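You operate a simulated robot arm through the tools that you are given. There is no shell and no other tool. Be economical: measure what you need, move in short steps, check, and stop when the job is done.

Carry out the task below with a simulated robot arm. There is one attempt and no reset: what you move stays moved.

JOB
Key the job card's addresses for lamps one and four, then go back to lamp two.
Fine: Lamps two and three keep their addresses; faders stay.

The check looks at the end state, three seconds after you hand in, the way a careful person would. Anything else that was tipped, shoved, dropped, spilled or broken makes it a failure.

ROBOT AND FRAMES
A 6-joint arm with a two-finger parallel gripper, fixed in place. Base frame: the origin is at the foot of the arm, x ahead of it, y to its left, z up; the work surface is at about z = 840. Readings come in mm, rad, newtons and seconds.
With the tool pointing down near the work surface it reaches from about 260 to 680 mm from the base axis. Its first joint turns from -1.152 to 1.152 rad. Payload 2.9 kg.
The tool frame sits at the grasp point between the pads (the TCP): z along the fingers, y along the line on which they close. The tips reach 30 mm beyond it. The gripper opens to 110 mm. The fingers are 20 mm wide and 10 mm thick; the gripper's body (48 by 112 mm) begins 55 mm behind the TCP.
Orientation is told as [roll, pitch, yaw] about the base's x, y, z axes, in that order, counted from this pose: with the fingers straight down and closing along the base's y, the tool's x points along the base's -x, its y along +y and its z along -z.

CONTROLS
- The arm moves only by the tool send_rows. Its argument "targets" is a list of rows, each an object (a shift or turn left out is 0, a gripper value left out holds the last) with "linear": the shift along the tool's x, y, z in mm, a list of three; "rot": the turn, a rotation vector about the tool's x, y, z in rad, a list of three; "grip": the opening, from 0 (shut) to 1 (fully open). In form: [{"linear": [tx, ty, tz], "rot": [ax, ay, az], "grip": grip}, ...]. A call has 1 to 12 rows; each row shifts and turns the commanded pose from where the row before left it, along the tool's axes as they then stand. Rows are played at 5 a second. More than 50 mm and 0.15 rad between two rows, or a gripper value outside its range, and nothing of the call is played. Where a pose cannot be reached the arm comes as near as it can. A force on the tool above 40 N (or 10 N above the force at the start of the call, whichever is more), or a blocked arm, ends the call early, and 0.2 s more pass. The fingers move at their own pace (about 108 mm/s each) and stop on an object; they squeeze with about 40 N. The grip force told is the motor's: it shows also when the fingers shut on nothing. Time passes only in rows, and 0.2 s behind the last, so rows that do not move let the fingers close. The reply holds the time, the measured pose of the TCP, the force on the tool along the base axes, the opening and the grip force, in the units named above and with some noise.
- Cameras (640 x 400 px; columns grow to the right, rows downward): "scene" is fixed at [45.8, 417.8, 1386]; the picture's right is [-0.97, -0.22, 0.00], its down [-0.13, 0.55, -0.82] and it looks along [0.18, -0.80, -0.57] (base axes); focal length 362 px, centre (320, 200). "wrist" rides on the gripper at [72, 17, -103] in the tool frame; the picture's right is [-0.23, 0.97, 0.00], its down [-0.76, -0.18, -0.62] and it looks along [-0.61, -0.14, 0.78] (tool axes); focal length 222 px, centre (320, 200). There is no depth. A picture from a camera that has moved, and an enlarged one, comes with that camera's place and axes in the base frame and with its lens. The place of the scene camera against the robot may be out by one fixed shift of up to 12 mm in any direction.
- camera(camera): a new picture of that camera. The clock stands still meanwhile.
- close_up(camera, box): a new picture of the part [left, top, right, bottom] of that camera's present view, enlarged. The clock stands still meanwhile.
- close_job(): hands the job in; it is judged then, once.

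Go step by step. Nothing tells you positions but the pictures and the camera data: compare them with the known pose of the tool, close in by small moves and look again before you grip or let go. The budget is 120 turns and 64 pictures, counting those below and the enlarged ones. Unless the task says otherwise, let go and move clear before handing in, and close with one line.

The tools are called after "Call:" by a JSON object that holds its "name" and its "arguments". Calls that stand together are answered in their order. send_rows: Moves the arm, as the interface text tells. Its arguments: {"type":"object","properties":{"targets":{"type":"array","items":{"type":"object","properties":{"linear":{"type":"array","items":{"type":"number"}},"rot":{"type":"array","items":{"type":"number"}},"grip":{"type":"number"}}}}},"required":["targets"]} The other tools are called the same way: camera (camera) takes a picture; close_up (camera, box) takes an enlarged picture of a part of a camera's view; close_job () hands the job in.

At the start:

```text
time: 0.0
eef_pos: [462.5, -126.8, 1078.0]
orientation: [-0.001, 0.001, 0.0]
force: [0.4, 0.2, 0.1]
grip_width: 110.0
grip_force: 0.1
```

scene: 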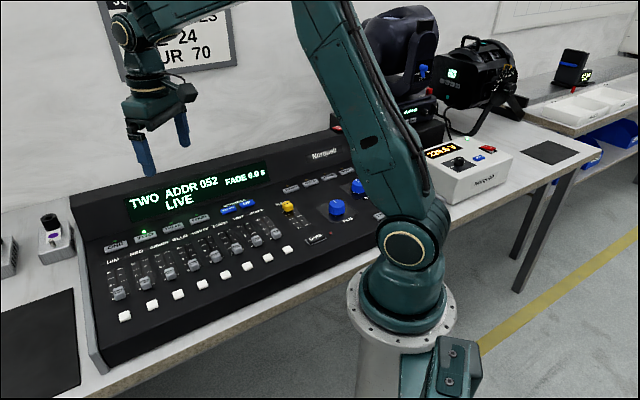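
wrist: 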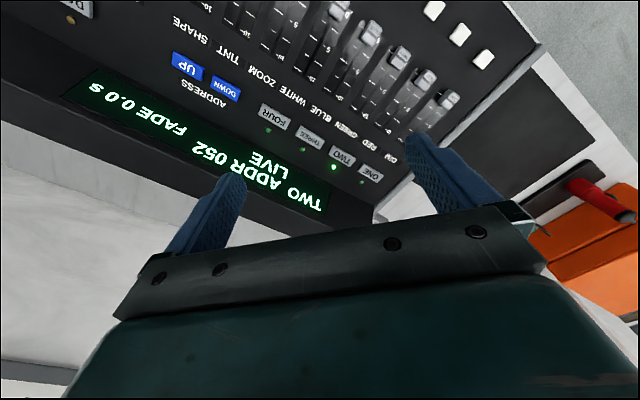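

I see a lighting console with ONE–FOUR select keys and blue UP/DOWN address keys; the job card on the wall is partly hidden by the arm. I'll enlarge the card and the panel.

Call:
{"name": "close_up", "arguments": {"camera": "scene", "box": [90, 0, 250, 100]}}

Call:
{"name": "close_up", "arguments": {"camera": "scene", "box": [80, 160, 320, 310]}}

Call:
{"name": "close_up", "arguments": {"camera": "wrist", "box": [60, 0, 460, 250]}}

```text
4.00 times, centred on (170, 50) of scene
camera zoom: at [45.8, 417.8, 1386.0], right [-0.97, -0.22, 0.0], down [-0.13, 0.55, -0.82], along [0.18, -0.8, -0.57], focal length 1447 px, centre (920, 800)
```

zoom: 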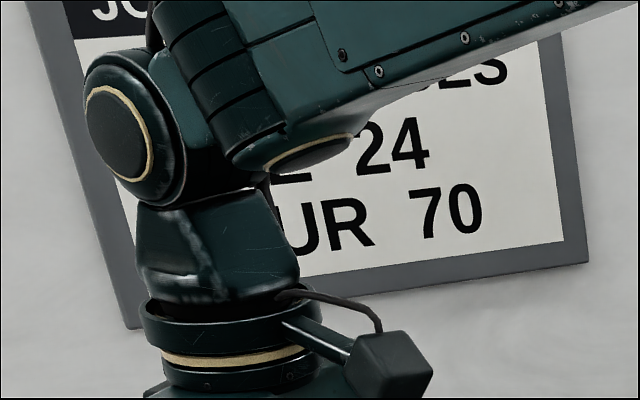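

```text
2.67 times, centred on (200, 235) of scene
camera zoom: at [45.8, 417.8, 1386.0], right [-0.97, -0.22, 0.0], down [-0.13, 0.55, -0.82], along [0.18, -0.8, -0.57], focal length 965 px, centre (640, 107)
```

zoom: 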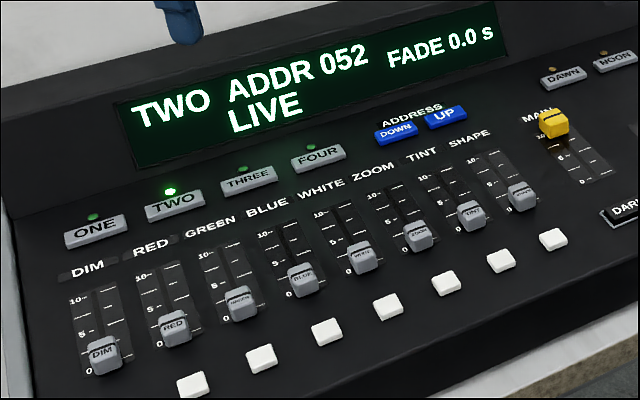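

```text
1.60 times, centred on (260, 125) of wrist
camera zoom: at [391.6, -109.0, 1181.5], right [0.23, 0.97, 0.0], down [0.76, -0.18, 0.62], along [0.61, -0.14, -0.78], focal length 355 px, centre (416, 320)
```

zoom: 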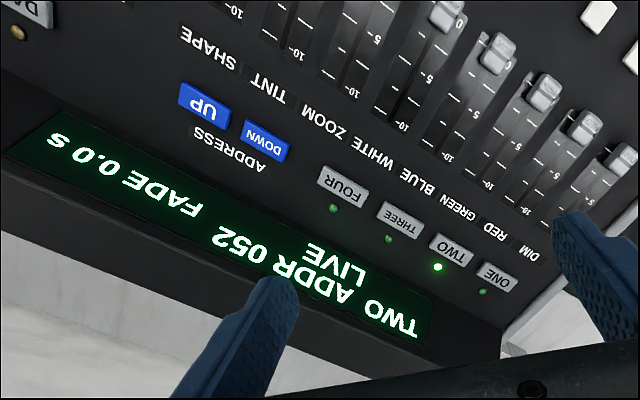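

The card so far reads "…E 24, …UR 70". From both cameras I put ONE near (615,-67), UP near (396,-284), z about 845, with the console yawed 45°. I'll shut the fingers, turn to line up with the console, and move toward ONE at height.

Call:
{"name": "send_rows", "arguments": {"targets": [{"rot": [0, 0, 0.15], "grip": 0}, {"rot": [0, 0, 0.15]}, {"rot": [0, 0, 0.15]}, {"rot": [0, 0, 0.15]}, {"rot": [0, 0, 0.15]}, {"rot": [0, 0, 0.035]}, {"linear": [-20, 40, 20]}, {"linear": [-20, 40, 20]}, {"linear": [-20, 40, 20]}, {"linear": [-3.6, 28.5, 20]}, {}]}}

Call:
{"name": "camera", "arguments": {"camera": "scene"}}

Call:
{"name": "camera", "arguments": {"camera": "wrist"}}

```text
time: 2.4
eef_pos: [613.5, -66.0, 999.1]
orientation: [-0.001, 0.001, -0.785]
force: [1.1, 0.0, -0.2]
grip_width: 0.0
grip_force: 37.5
```

```text
58 pictures are left
```

scene: 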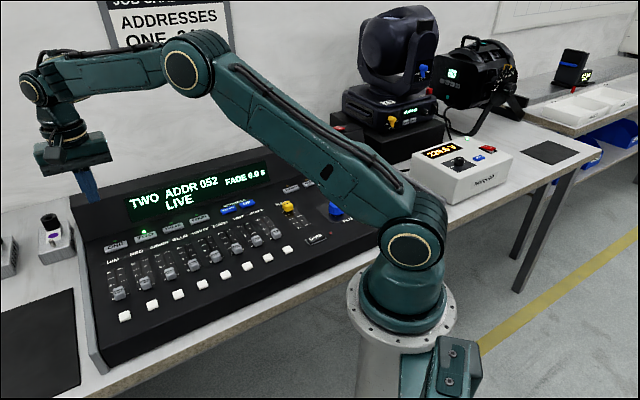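

```text
57 pictures are left
camera wrist: at [575.6, -2.6, 1102.0], right [0.85, 0.53, 0.0], down [0.41, -0.66, 0.62], along [0.33, -0.53, -0.78], focal length 222 px, centre (320, 200)
```

wrist: 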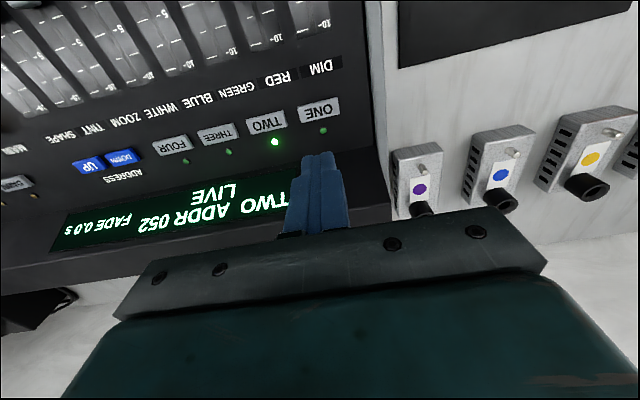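

The fingers sit over ONE as estimated. I'll check the card and come down close over the key.

Call:
{"name": "close_up", "arguments": {"camera": "scene", "box": [90, 0, 250, 100]}}

Call:
{"name": "send_rows", "arguments": {"targets": [{"linear": [-2.5, 0, 30]}, {"linear": [0, 0, 30]}, {"linear": [0, 0, 20]}, {"linear": [0, 0, 15]}, {}]}}

Call:
{"name": "camera", "arguments": {"camera": "wrist"}}

Call:
{"name": "close_up", "arguments": {"camera": "scene", "box": [60, 160, 220, 260]}}

```text
4.00 times, centred on (170, 50) of scene
camera zoom: at [45.9, 417.8, 1386.0], right [-0.97, -0.22, 0.0], down [-0.13, 0.55, -0.82], along [0.18, -0.8, -0.57], focal length 1447 px, centre (920, 800)
```

zoom: 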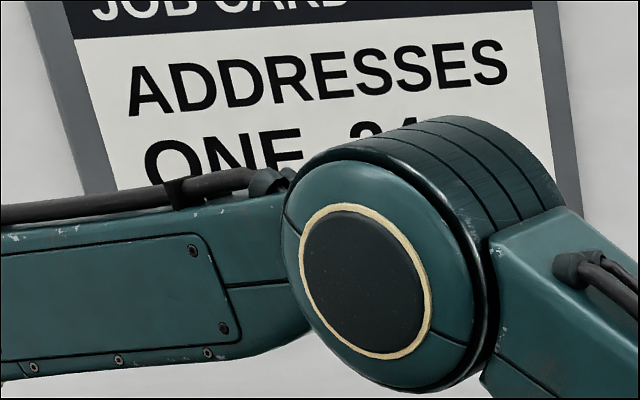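

```text
time: 3.6
eef_pos: [615.3, -68.5, 902.1]
orientation: [0.001, 0.001, -0.786]
force: [-0.9, -0.2, -0.8]
grip_width: 0.2
grip_force: 38.0
```

```text
55 pictures are left
camera wrist: at [576.7, -4.7, 1005.5], right [0.85, 0.53, 0.0], down [0.41, -0.66, 0.62], along [0.33, -0.53, -0.78], focal length 222 px, centre (320, 200)
```

wrist: 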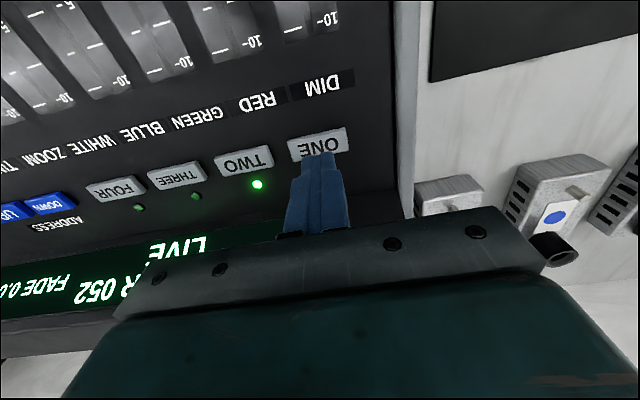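

```text
4.00 times, centred on (140, 210) of scene
camera zoom: at [45.8, 417.8, 1386.0], right [-0.97, -0.22, 0.0], down [-0.13, 0.55, -0.82], along [0.18, -0.8, -0.57], focal length 1447 px, centre (1040, 160)
```

zoom: 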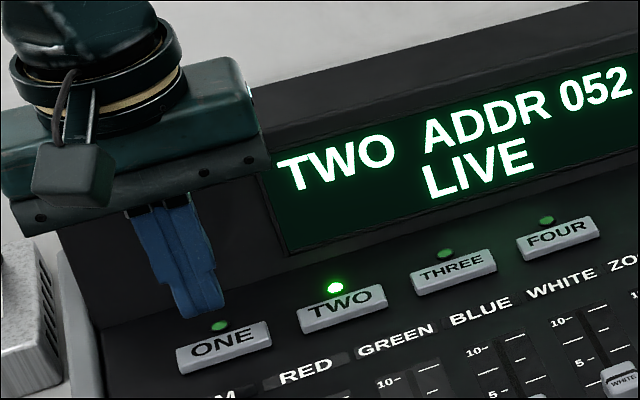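

The tip is about 25 mm above ONE and centred on it. I'll press down in small steps until the contact shows.

Call:
{"name": "send_rows", "arguments": {"targets": [{"linear": [0, 0, 8]}, {"linear": [0, 0, 6]}, {"linear": [0, 0, 3]}, {"linear": [0, 0, 2]}]}}

Call:
{"name": "close_up", "arguments": {"camera": "scene", "box": [60, 160, 220, 260]}}

```text
time: 4.6
eef_pos: [615.9, -67.9, 885.4]
orientation: [-0.001, -0.001, -0.785]
force: [0.8, -0.4, -0.6]
grip_width: 0.0
grip_force: 38.2
```

```text
4.00 times, centred on (140, 210) of scene
camera zoom: at [45.8, 417.8, 1386.0], right [-0.97, -0.22, 0.0], down [-0.13, 0.55, -0.82], along [0.18, -0.8, -0.57], focal length 1447 px, centre (1040, 160)
```

zoom: 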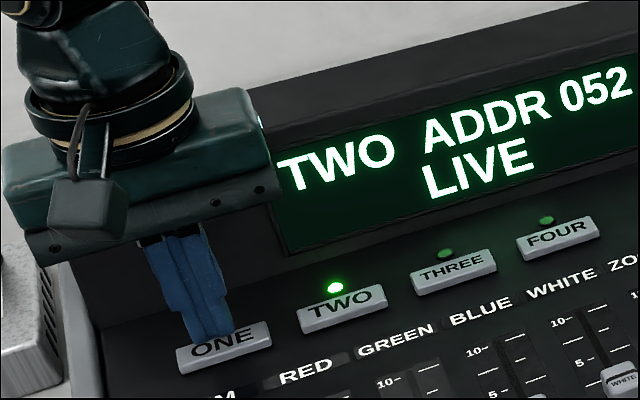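

No contact yet with the tip at 855. I'll go on down.

Call:
{"name": "send_rows", "arguments": {"targets": [{"linear": [0, 0, 2]}, {"linear": [0, 0, 2]}, {"linear": [0, 0, 2]}]}}

Call:
{"name": "close_up", "arguments": {"camera": "scene", "box": [60, 160, 220, 260]}}

```text
time: 5.4
eef_pos: [614.4, -67.2, 877.5]
orientation: [0.0, 0.0, -0.786]
force: [0.3, 0.3, -0.6]
grip_width: 0.1
grip_force: 37.4
```

```text
4.00 times, centred on (140, 210) of scene
camera zoom: at [45.8, 417.8, 1386.0], right [-0.97, -0.22, 0.0], down [-0.13, 0.55, -0.82], along [0.18, -0.8, -0.57], focal length 1447 px, centre (1040, 160)
```

zoom: 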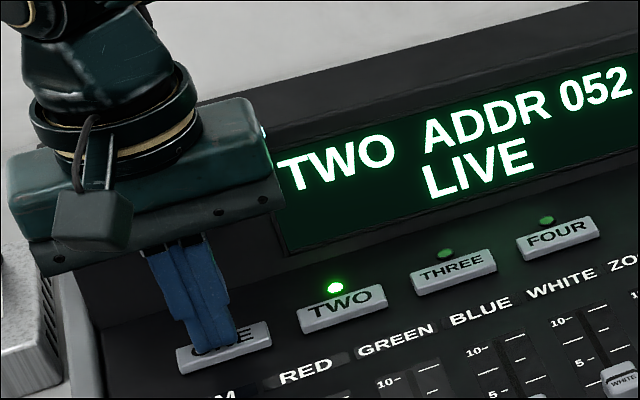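

Still free at tip 847. I'll re-centre a couple of mm and continue down.

Call:
{"name": "send_rows", "arguments": {"targets": [{"linear": [-1, -2, 2]}, {"linear": [0, 0, 1.5]}, {"linear": [0, 0, 1.5]}]}}

Call:
{"name": "close_up", "arguments": {"camera": "scene", "box": [60, 160, 220, 260]}}

```text
time: 6.2
eef_pos: [614.6, -70.5, 873.7]
orientation: [0.0, -0.001, -0.786]
force: [-1.0, 0.4, 4.3]
grip_width: 0.0
grip_force: 37.8
```

```text
4.00 times, centred on (140, 210) of scene
camera zoom: at [45.8, 417.8, 1386.0], right [-0.97, -0.22, 0.0], down [-0.13, 0.55, -0.82], along [0.18, -0.8, -0.57], focal length 1447 px, centre (1040, 160)
```

zoom: 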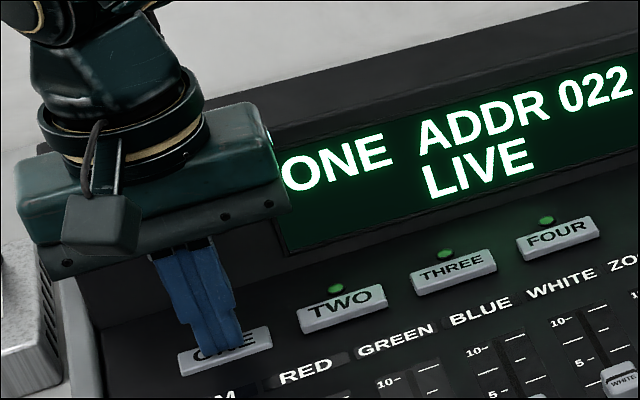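

ONE is selected and reads 022, so it needs two UP presses to reach 024. I'll lift and travel along the key row to UP.

Call:
{"name": "send_rows", "arguments": {"targets": [{"linear": [0, 0, -20]}, {"linear": [0, 0, -35]}, {"linear": [0, -44, 0]}, {"linear": [0, -44, 0]}, {"linear": [0, -44, 0]}, {"linear": [0, -44, 0]}, {"linear": [0, -44, 0]}, {"linear": [0, -44, 0]}, {"linear": [1.4, -44, 0]}, {"linear": [0, 0, 20]}, {}]}}

Call:
{"name": "camera", "arguments": {"camera": "wrist"}}

Call:
{"name": "camera", "arguments": {"camera": "scene"}}

```text
time: 8.6
eef_pos: [395.0, -288.0, 907.3]
orientation: [0.0, 0.0, -0.787]
force: [-0.4, 0.0, -0.1]
grip_width: 0.1
grip_force: 37.5
```

```text
50 pictures are left
camera wrist: at [357.8, -223.2, 1010.6], right [0.85, 0.53, 0.0], down [0.41, -0.66, 0.62], along [0.33, -0.53, -0.78], focal length 222 px, centre (320, 200)
```

wrist: 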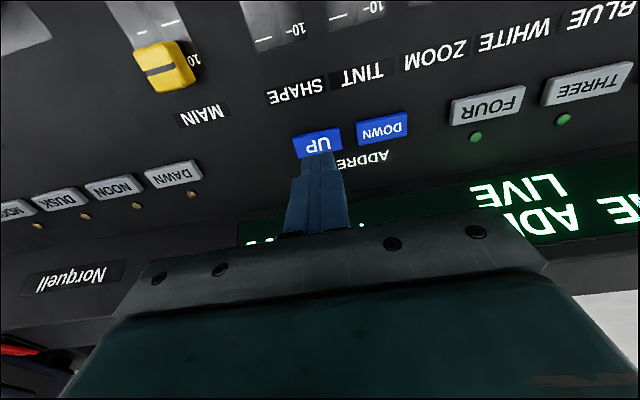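

```text
49 pictures are left
```

scene: 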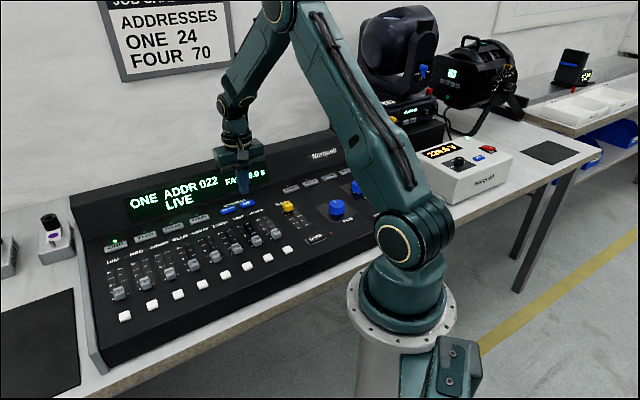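

The card is fully readable: ONE 24, FOUR 70. The tip is centred over UP, so I'll make one press-and-release to the same depth and check.

Call:
{"name": "send_rows", "arguments": {"targets": [{"linear": [-1, -1, 15]}, {"linear": [0, 0, 13]}, {"linear": [0, 0, 4]}, {"linear": [0, 0, 3]}, {"linear": [0, 0, -6]}, {"linear": [0, 0, -6]}]}}

Call:
{"name": "close_up", "arguments": {"camera": "scene", "box": [110, 150, 310, 275]}}

```text
time: 10.0
eef_pos: [395.7, -288.6, 885.3]
orientation: [0.0, 0.001, -0.786]
force: [-0.7, -0.5, 0.0]
grip_width: 0.0
grip_force: 37.6
```

```text
3.20 times, centred on (210, 212) of scene
camera zoom: at [45.8, 417.8, 1386.0], right [-0.97, -0.22, 0.0], down [-0.13, 0.55, -0.82], along [0.18, -0.8, -0.57], focal length 1158 px, centre (672, 160)
```

zoom: 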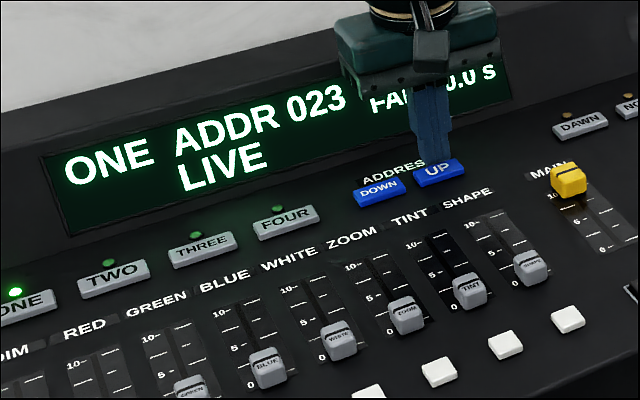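

One press gave exactly one step, to 023. I'll press once more.

Call:
{"name": "send_rows", "arguments": {"targets": [{"linear": [0, 0, 5]}, {"linear": [0, 0, 4]}, {"linear": [0, 0, 3]}, {"linear": [0, 0, -6]}, {"linear": [0, 0, -6]}]}}

Call:
{"name": "close_up", "arguments": {"camera": "scene", "box": [110, 150, 310, 275]}}

```text
time: 11.2
eef_pos: [395.6, -289.3, 884.7]
orientation: [0.001, 0.001, -0.785]
force: [-0.1, 0.0, -0.2]
grip_width: 0.0
grip_force: 37.9
```

```text
3.20 times, centred on (210, 212) of scene
camera zoom: at [45.8, 417.8, 1386.0], right [-0.97, -0.22, 0.0], down [-0.13, 0.55, -0.82], along [0.18, -0.8, -0.57], focal length 1158 px, centre (672, 160)
```

zoom: 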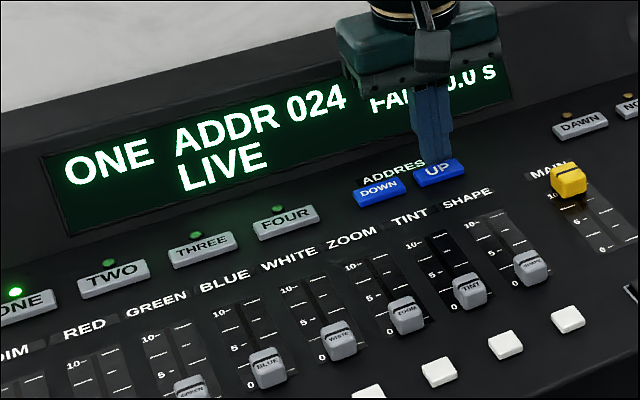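

Lamp one reads 024. Next I'll move to FOUR, about 125 mm back along the row.

Call:
{"name": "send_rows", "arguments": {"targets": [{"linear": [0, 0, -35]}, {"linear": [0, 42, 0]}, {"linear": [0, 42, 0]}, {"linear": [1, 41, 0]}, {"linear": [0, 0, 20]}, {}]}}

Call:
{"name": "camera", "arguments": {"camera": "wrist"}}

```text
time: 12.6
eef_pos: [482.9, -200.9, 899.1]
orientation: [-0.001, -0.001, -0.785]
force: [0.6, -0.8, -0.8]
grip_width: 0.0
grip_force: 37.4
```

```text
46 pictures are left
camera wrist: at [445.0, -137.3, 1002.0], right [0.85, 0.53, 0.0], down [0.41, -0.66, 0.62], along [0.33, -0.53, -0.78], focal length 222 px, centre (320, 200)
```

wrist: 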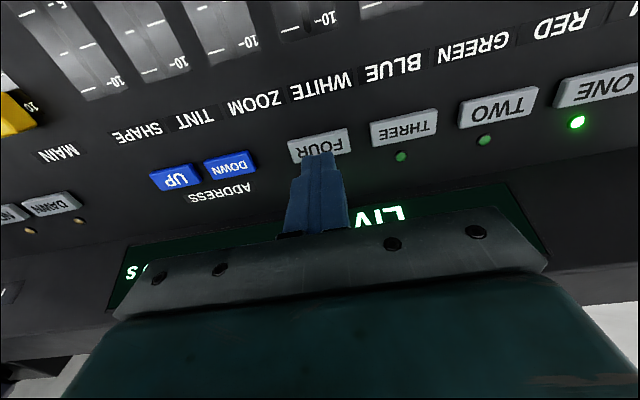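

The tip is centred over FOUR. I'll press and release it.

Call:
{"name": "send_rows", "arguments": {"targets": [{"linear": [-1, 0, 12]}, {"linear": [0, 0, 8]}, {"linear": [0, 0, 4]}, {"linear": [0, 0, 3]}, {"linear": [0, 0, -6]}, {"linear": [0, 0, -6]}]}}

Call:
{"name": "close_up", "arguments": {"camera": "scene", "box": [110, 150, 310, 275]}}

```text
time: 14.0
eef_pos: [483.4, -201.2, 885.3]
orientation: [0.0, 0.0, -0.782]
force: [0.1, 0.2, -0.1]
grip_width: 0.1
grip_force: 38.2
```

```text
3.20 times, centred on (210, 212) of scene
camera zoom: at [45.8, 417.8, 1386.0], right [-0.97, -0.22, 0.0], down [-0.13, 0.55, -0.82], along [0.18, -0.8, -0.57], focal length 1158 px, centre (672, 160)
```

zoom: 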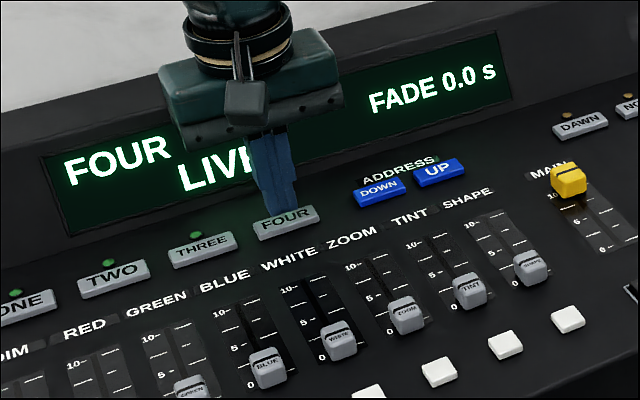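

FOUR is selected, but the arm hides its address. I'll lift, move toward the address keys and read it.

Call:
{"name": "send_rows", "arguments": {"targets": [{"linear": [0, 0, -35]}, {"linear": [0, -38, 0]}, {"linear": [0, -37, 0]}, {"linear": [0, 0, 20]}, {}]}}

Call:
{"name": "camera", "arguments": {"camera": "wrist"}}

Call:
{"name": "close_up", "arguments": {"camera": "scene", "box": [110, 150, 310, 275]}}

```text
time: 15.2
eef_pos: [430.3, -253.1, 900.9]
orientation: [0.0, 0.0, -0.785]
force: [-0.3, -0.2, -0.7]
grip_width: 0.0
grip_force: 38.2
```

```text
44 pictures are left
camera wrist: at [392.5, -189.7, 1004.2], right [0.85, 0.53, 0.0], down [0.41, -0.66, 0.62], along [0.33, -0.53, -0.78], focal length 222 px, centre (320, 200)
```

wrist: 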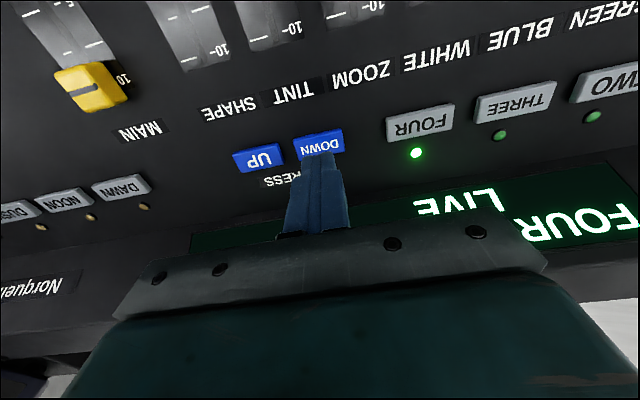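

```text
3.20 times, centred on (210, 212) of scene
camera zoom: at [45.9, 417.8, 1386.0], right [-0.97, -0.22, 0.0], down [-0.13, 0.55, -0.82], along [0.18, -0.8, -0.57], focal length 1158 px, centre (672, 160)
```

zoom: 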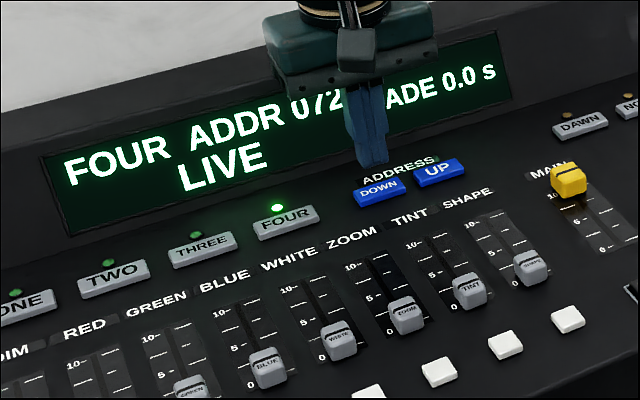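

Lamp four reads 072, so it needs two DOWN presses, and the tip is centred over DOWN. I'll press once and check.

Call:
{"name": "send_rows", "arguments": {"targets": [{"linear": [0, 0, 12]}, {"linear": [0, 0, 8]}, {"linear": [0, 0, 4]}, {"linear": [0, 0, 3]}, {"linear": [0, 0, -6]}, {"linear": [0, 0, -21]}, {}]}}

Call:
{"name": "close_up", "arguments": {"camera": "scene", "box": [110, 150, 310, 275]}}

```text
time: 16.8
eef_pos: [430.1, -254.6, 901.1]
orientation: [0.0, 0.0, -0.785]
force: [0.1, -0.1, -1.0]
grip_width: 0.2
grip_force: 37.9
```

```text
3.20 times, centred on (210, 212) of scene
camera zoom: at [45.8, 417.8, 1386.0], right [-0.97, -0.22, 0.0], down [-0.13, 0.55, -0.82], along [0.18, -0.8, -0.57], focal length 1158 px, centre (672, 160)
```

zoom: 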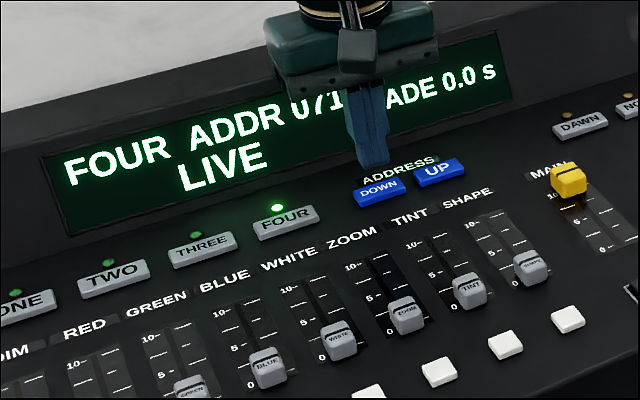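

It now reads 071. I'll press DOWN once more.

Call:
{"name": "send_rows", "arguments": {"targets": [{"linear": [0, 0, 12]}, {"linear": [0, 0, 8]}, {"linear": [0, 0, 4]}, {"linear": [0, 0, 3]}, {"linear": [0, 0, -6]}, {"linear": [0, 0, -41]}, {}]}}

Call:
{"name": "close_up", "arguments": {"camera": "scene", "box": [110, 150, 310, 275]}}

```text
time: 18.4
eef_pos: [429.3, -254.5, 920.4]
orientation: [0.001, 0.0, -0.787]
force: [-0.5, -0.8, -1.3]
grip_width: 0.0
grip_force: 37.7
```

```text
3.20 times, centred on (210, 212) of scene
camera zoom: at [45.8, 417.8, 1386.0], right [-0.97, -0.22, 0.0], down [-0.13, 0.55, -0.82], along [0.18, -0.8, -0.57], focal length 1158 px, centre (672, 160)
```

zoom: 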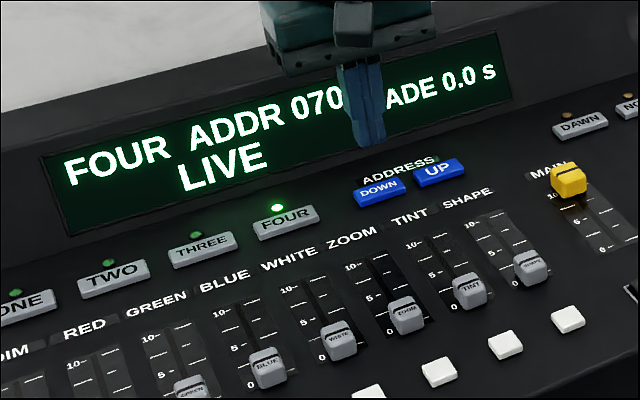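

Lamp four is at 070. TWO should be about 199 mm along the row, so I'll move there.

Call:
{"name": "send_rows", "arguments": {"targets": [{"linear": [0, 0, -10]}, {"linear": [0, 40, 0]}, {"linear": [0, 40, 0]}, {"linear": [0, 40, 0]}, {"linear": [0, 40, 0]}, {"linear": [0, 39, 0]}, {"linear": [0, 0, 30]}, {}]}}

Call:
{"name": "camera", "arguments": {"camera": "wrist"}}

```text
time: 20.2
eef_pos: [570.1, -112.1, 899.8]
orientation: [0.001, -0.001, -0.785]
force: [-0.9, -0.4, -0.7]
grip_width: 0.0
grip_force: 38.0
```

```text
40 pictures are left
camera wrist: at [532.8, -48.5, 1001.8], right [0.85, 0.53, 0.0], down [0.41, -0.66, 0.62], along [0.33, -0.53, -0.78], focal length 222 px, centre (320, 200)
```

wrist: 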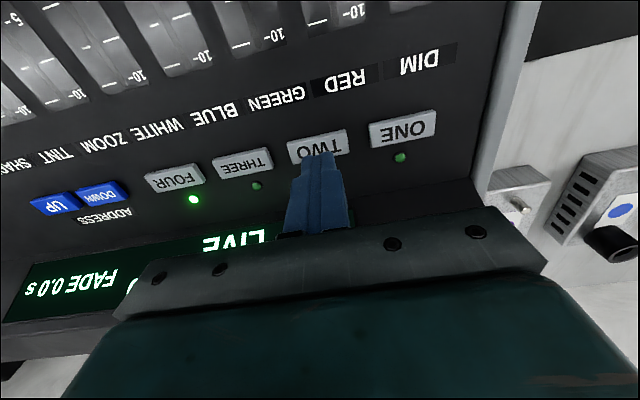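

The tip is centred over TWO. I'll press it, then lift well clear and look.

Call:
{"name": "send_rows", "arguments": {"targets": [{"linear": [0, -1, 12]}, {"linear": [0, 0, 8]}, {"linear": [0, 0, 4]}, {"linear": [0, 0, 3]}, {"linear": [0, 0, -6]}, {"linear": [0, 0, -44]}, {"linear": [0, 0, -50]}, {"linear": [0, 0, -50]}, {"linear": [0, 0, -30]}, {}]}}

Call:
{"name": "camera", "arguments": {"camera": "scene"}}

Call:
{"name": "close_up", "arguments": {"camera": "scene", "box": [70, 150, 310, 300]}}

```text
time: 22.4
eef_pos: [571.7, -113.4, 1054.4]
orientation: [-0.001, 0.0, -0.785]
force: [-0.3, 1.0, 0.1]
grip_width: 0.0
grip_force: 37.8
```

```text
39 pictures are left
```

scene: 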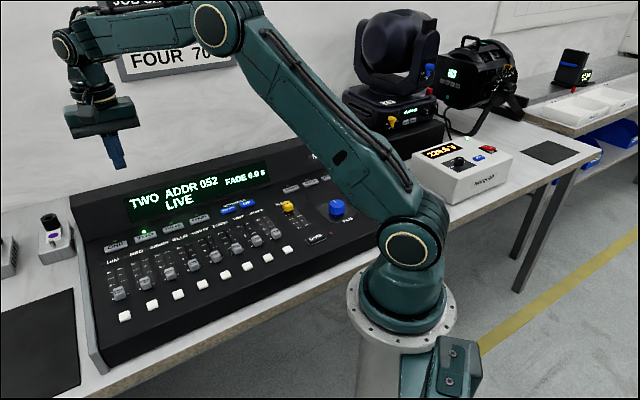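

```text
2.67 times, centred on (190, 225) of scene
camera zoom: at [45.8, 417.8, 1386.0], right [-0.97, -0.22, 0.0], down [-0.13, 0.55, -0.82], along [0.18, -0.8, -0.57], focal length 965 px, centre (667, 133)
```

zoom: 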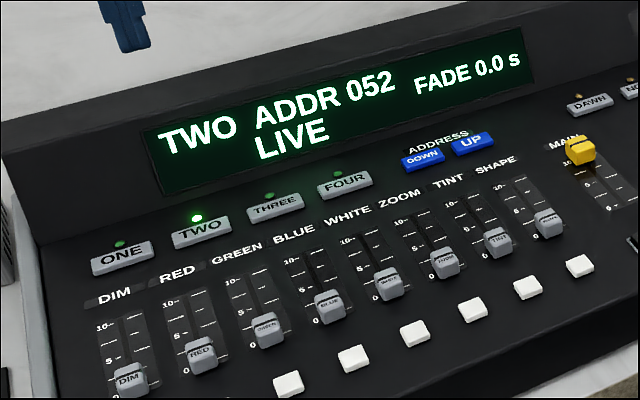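

The console is back on TWO at 052, the faders have not moved, and the arm is clear. Handing in.

Call:
{"name": "close_job", "arguments": {}}

```text
The job is handed in.
```

Lamp one is keyed to 024 and lamp four to 070, and the console is back on lamp two, still at 052; lamp three and the faders were not touched.
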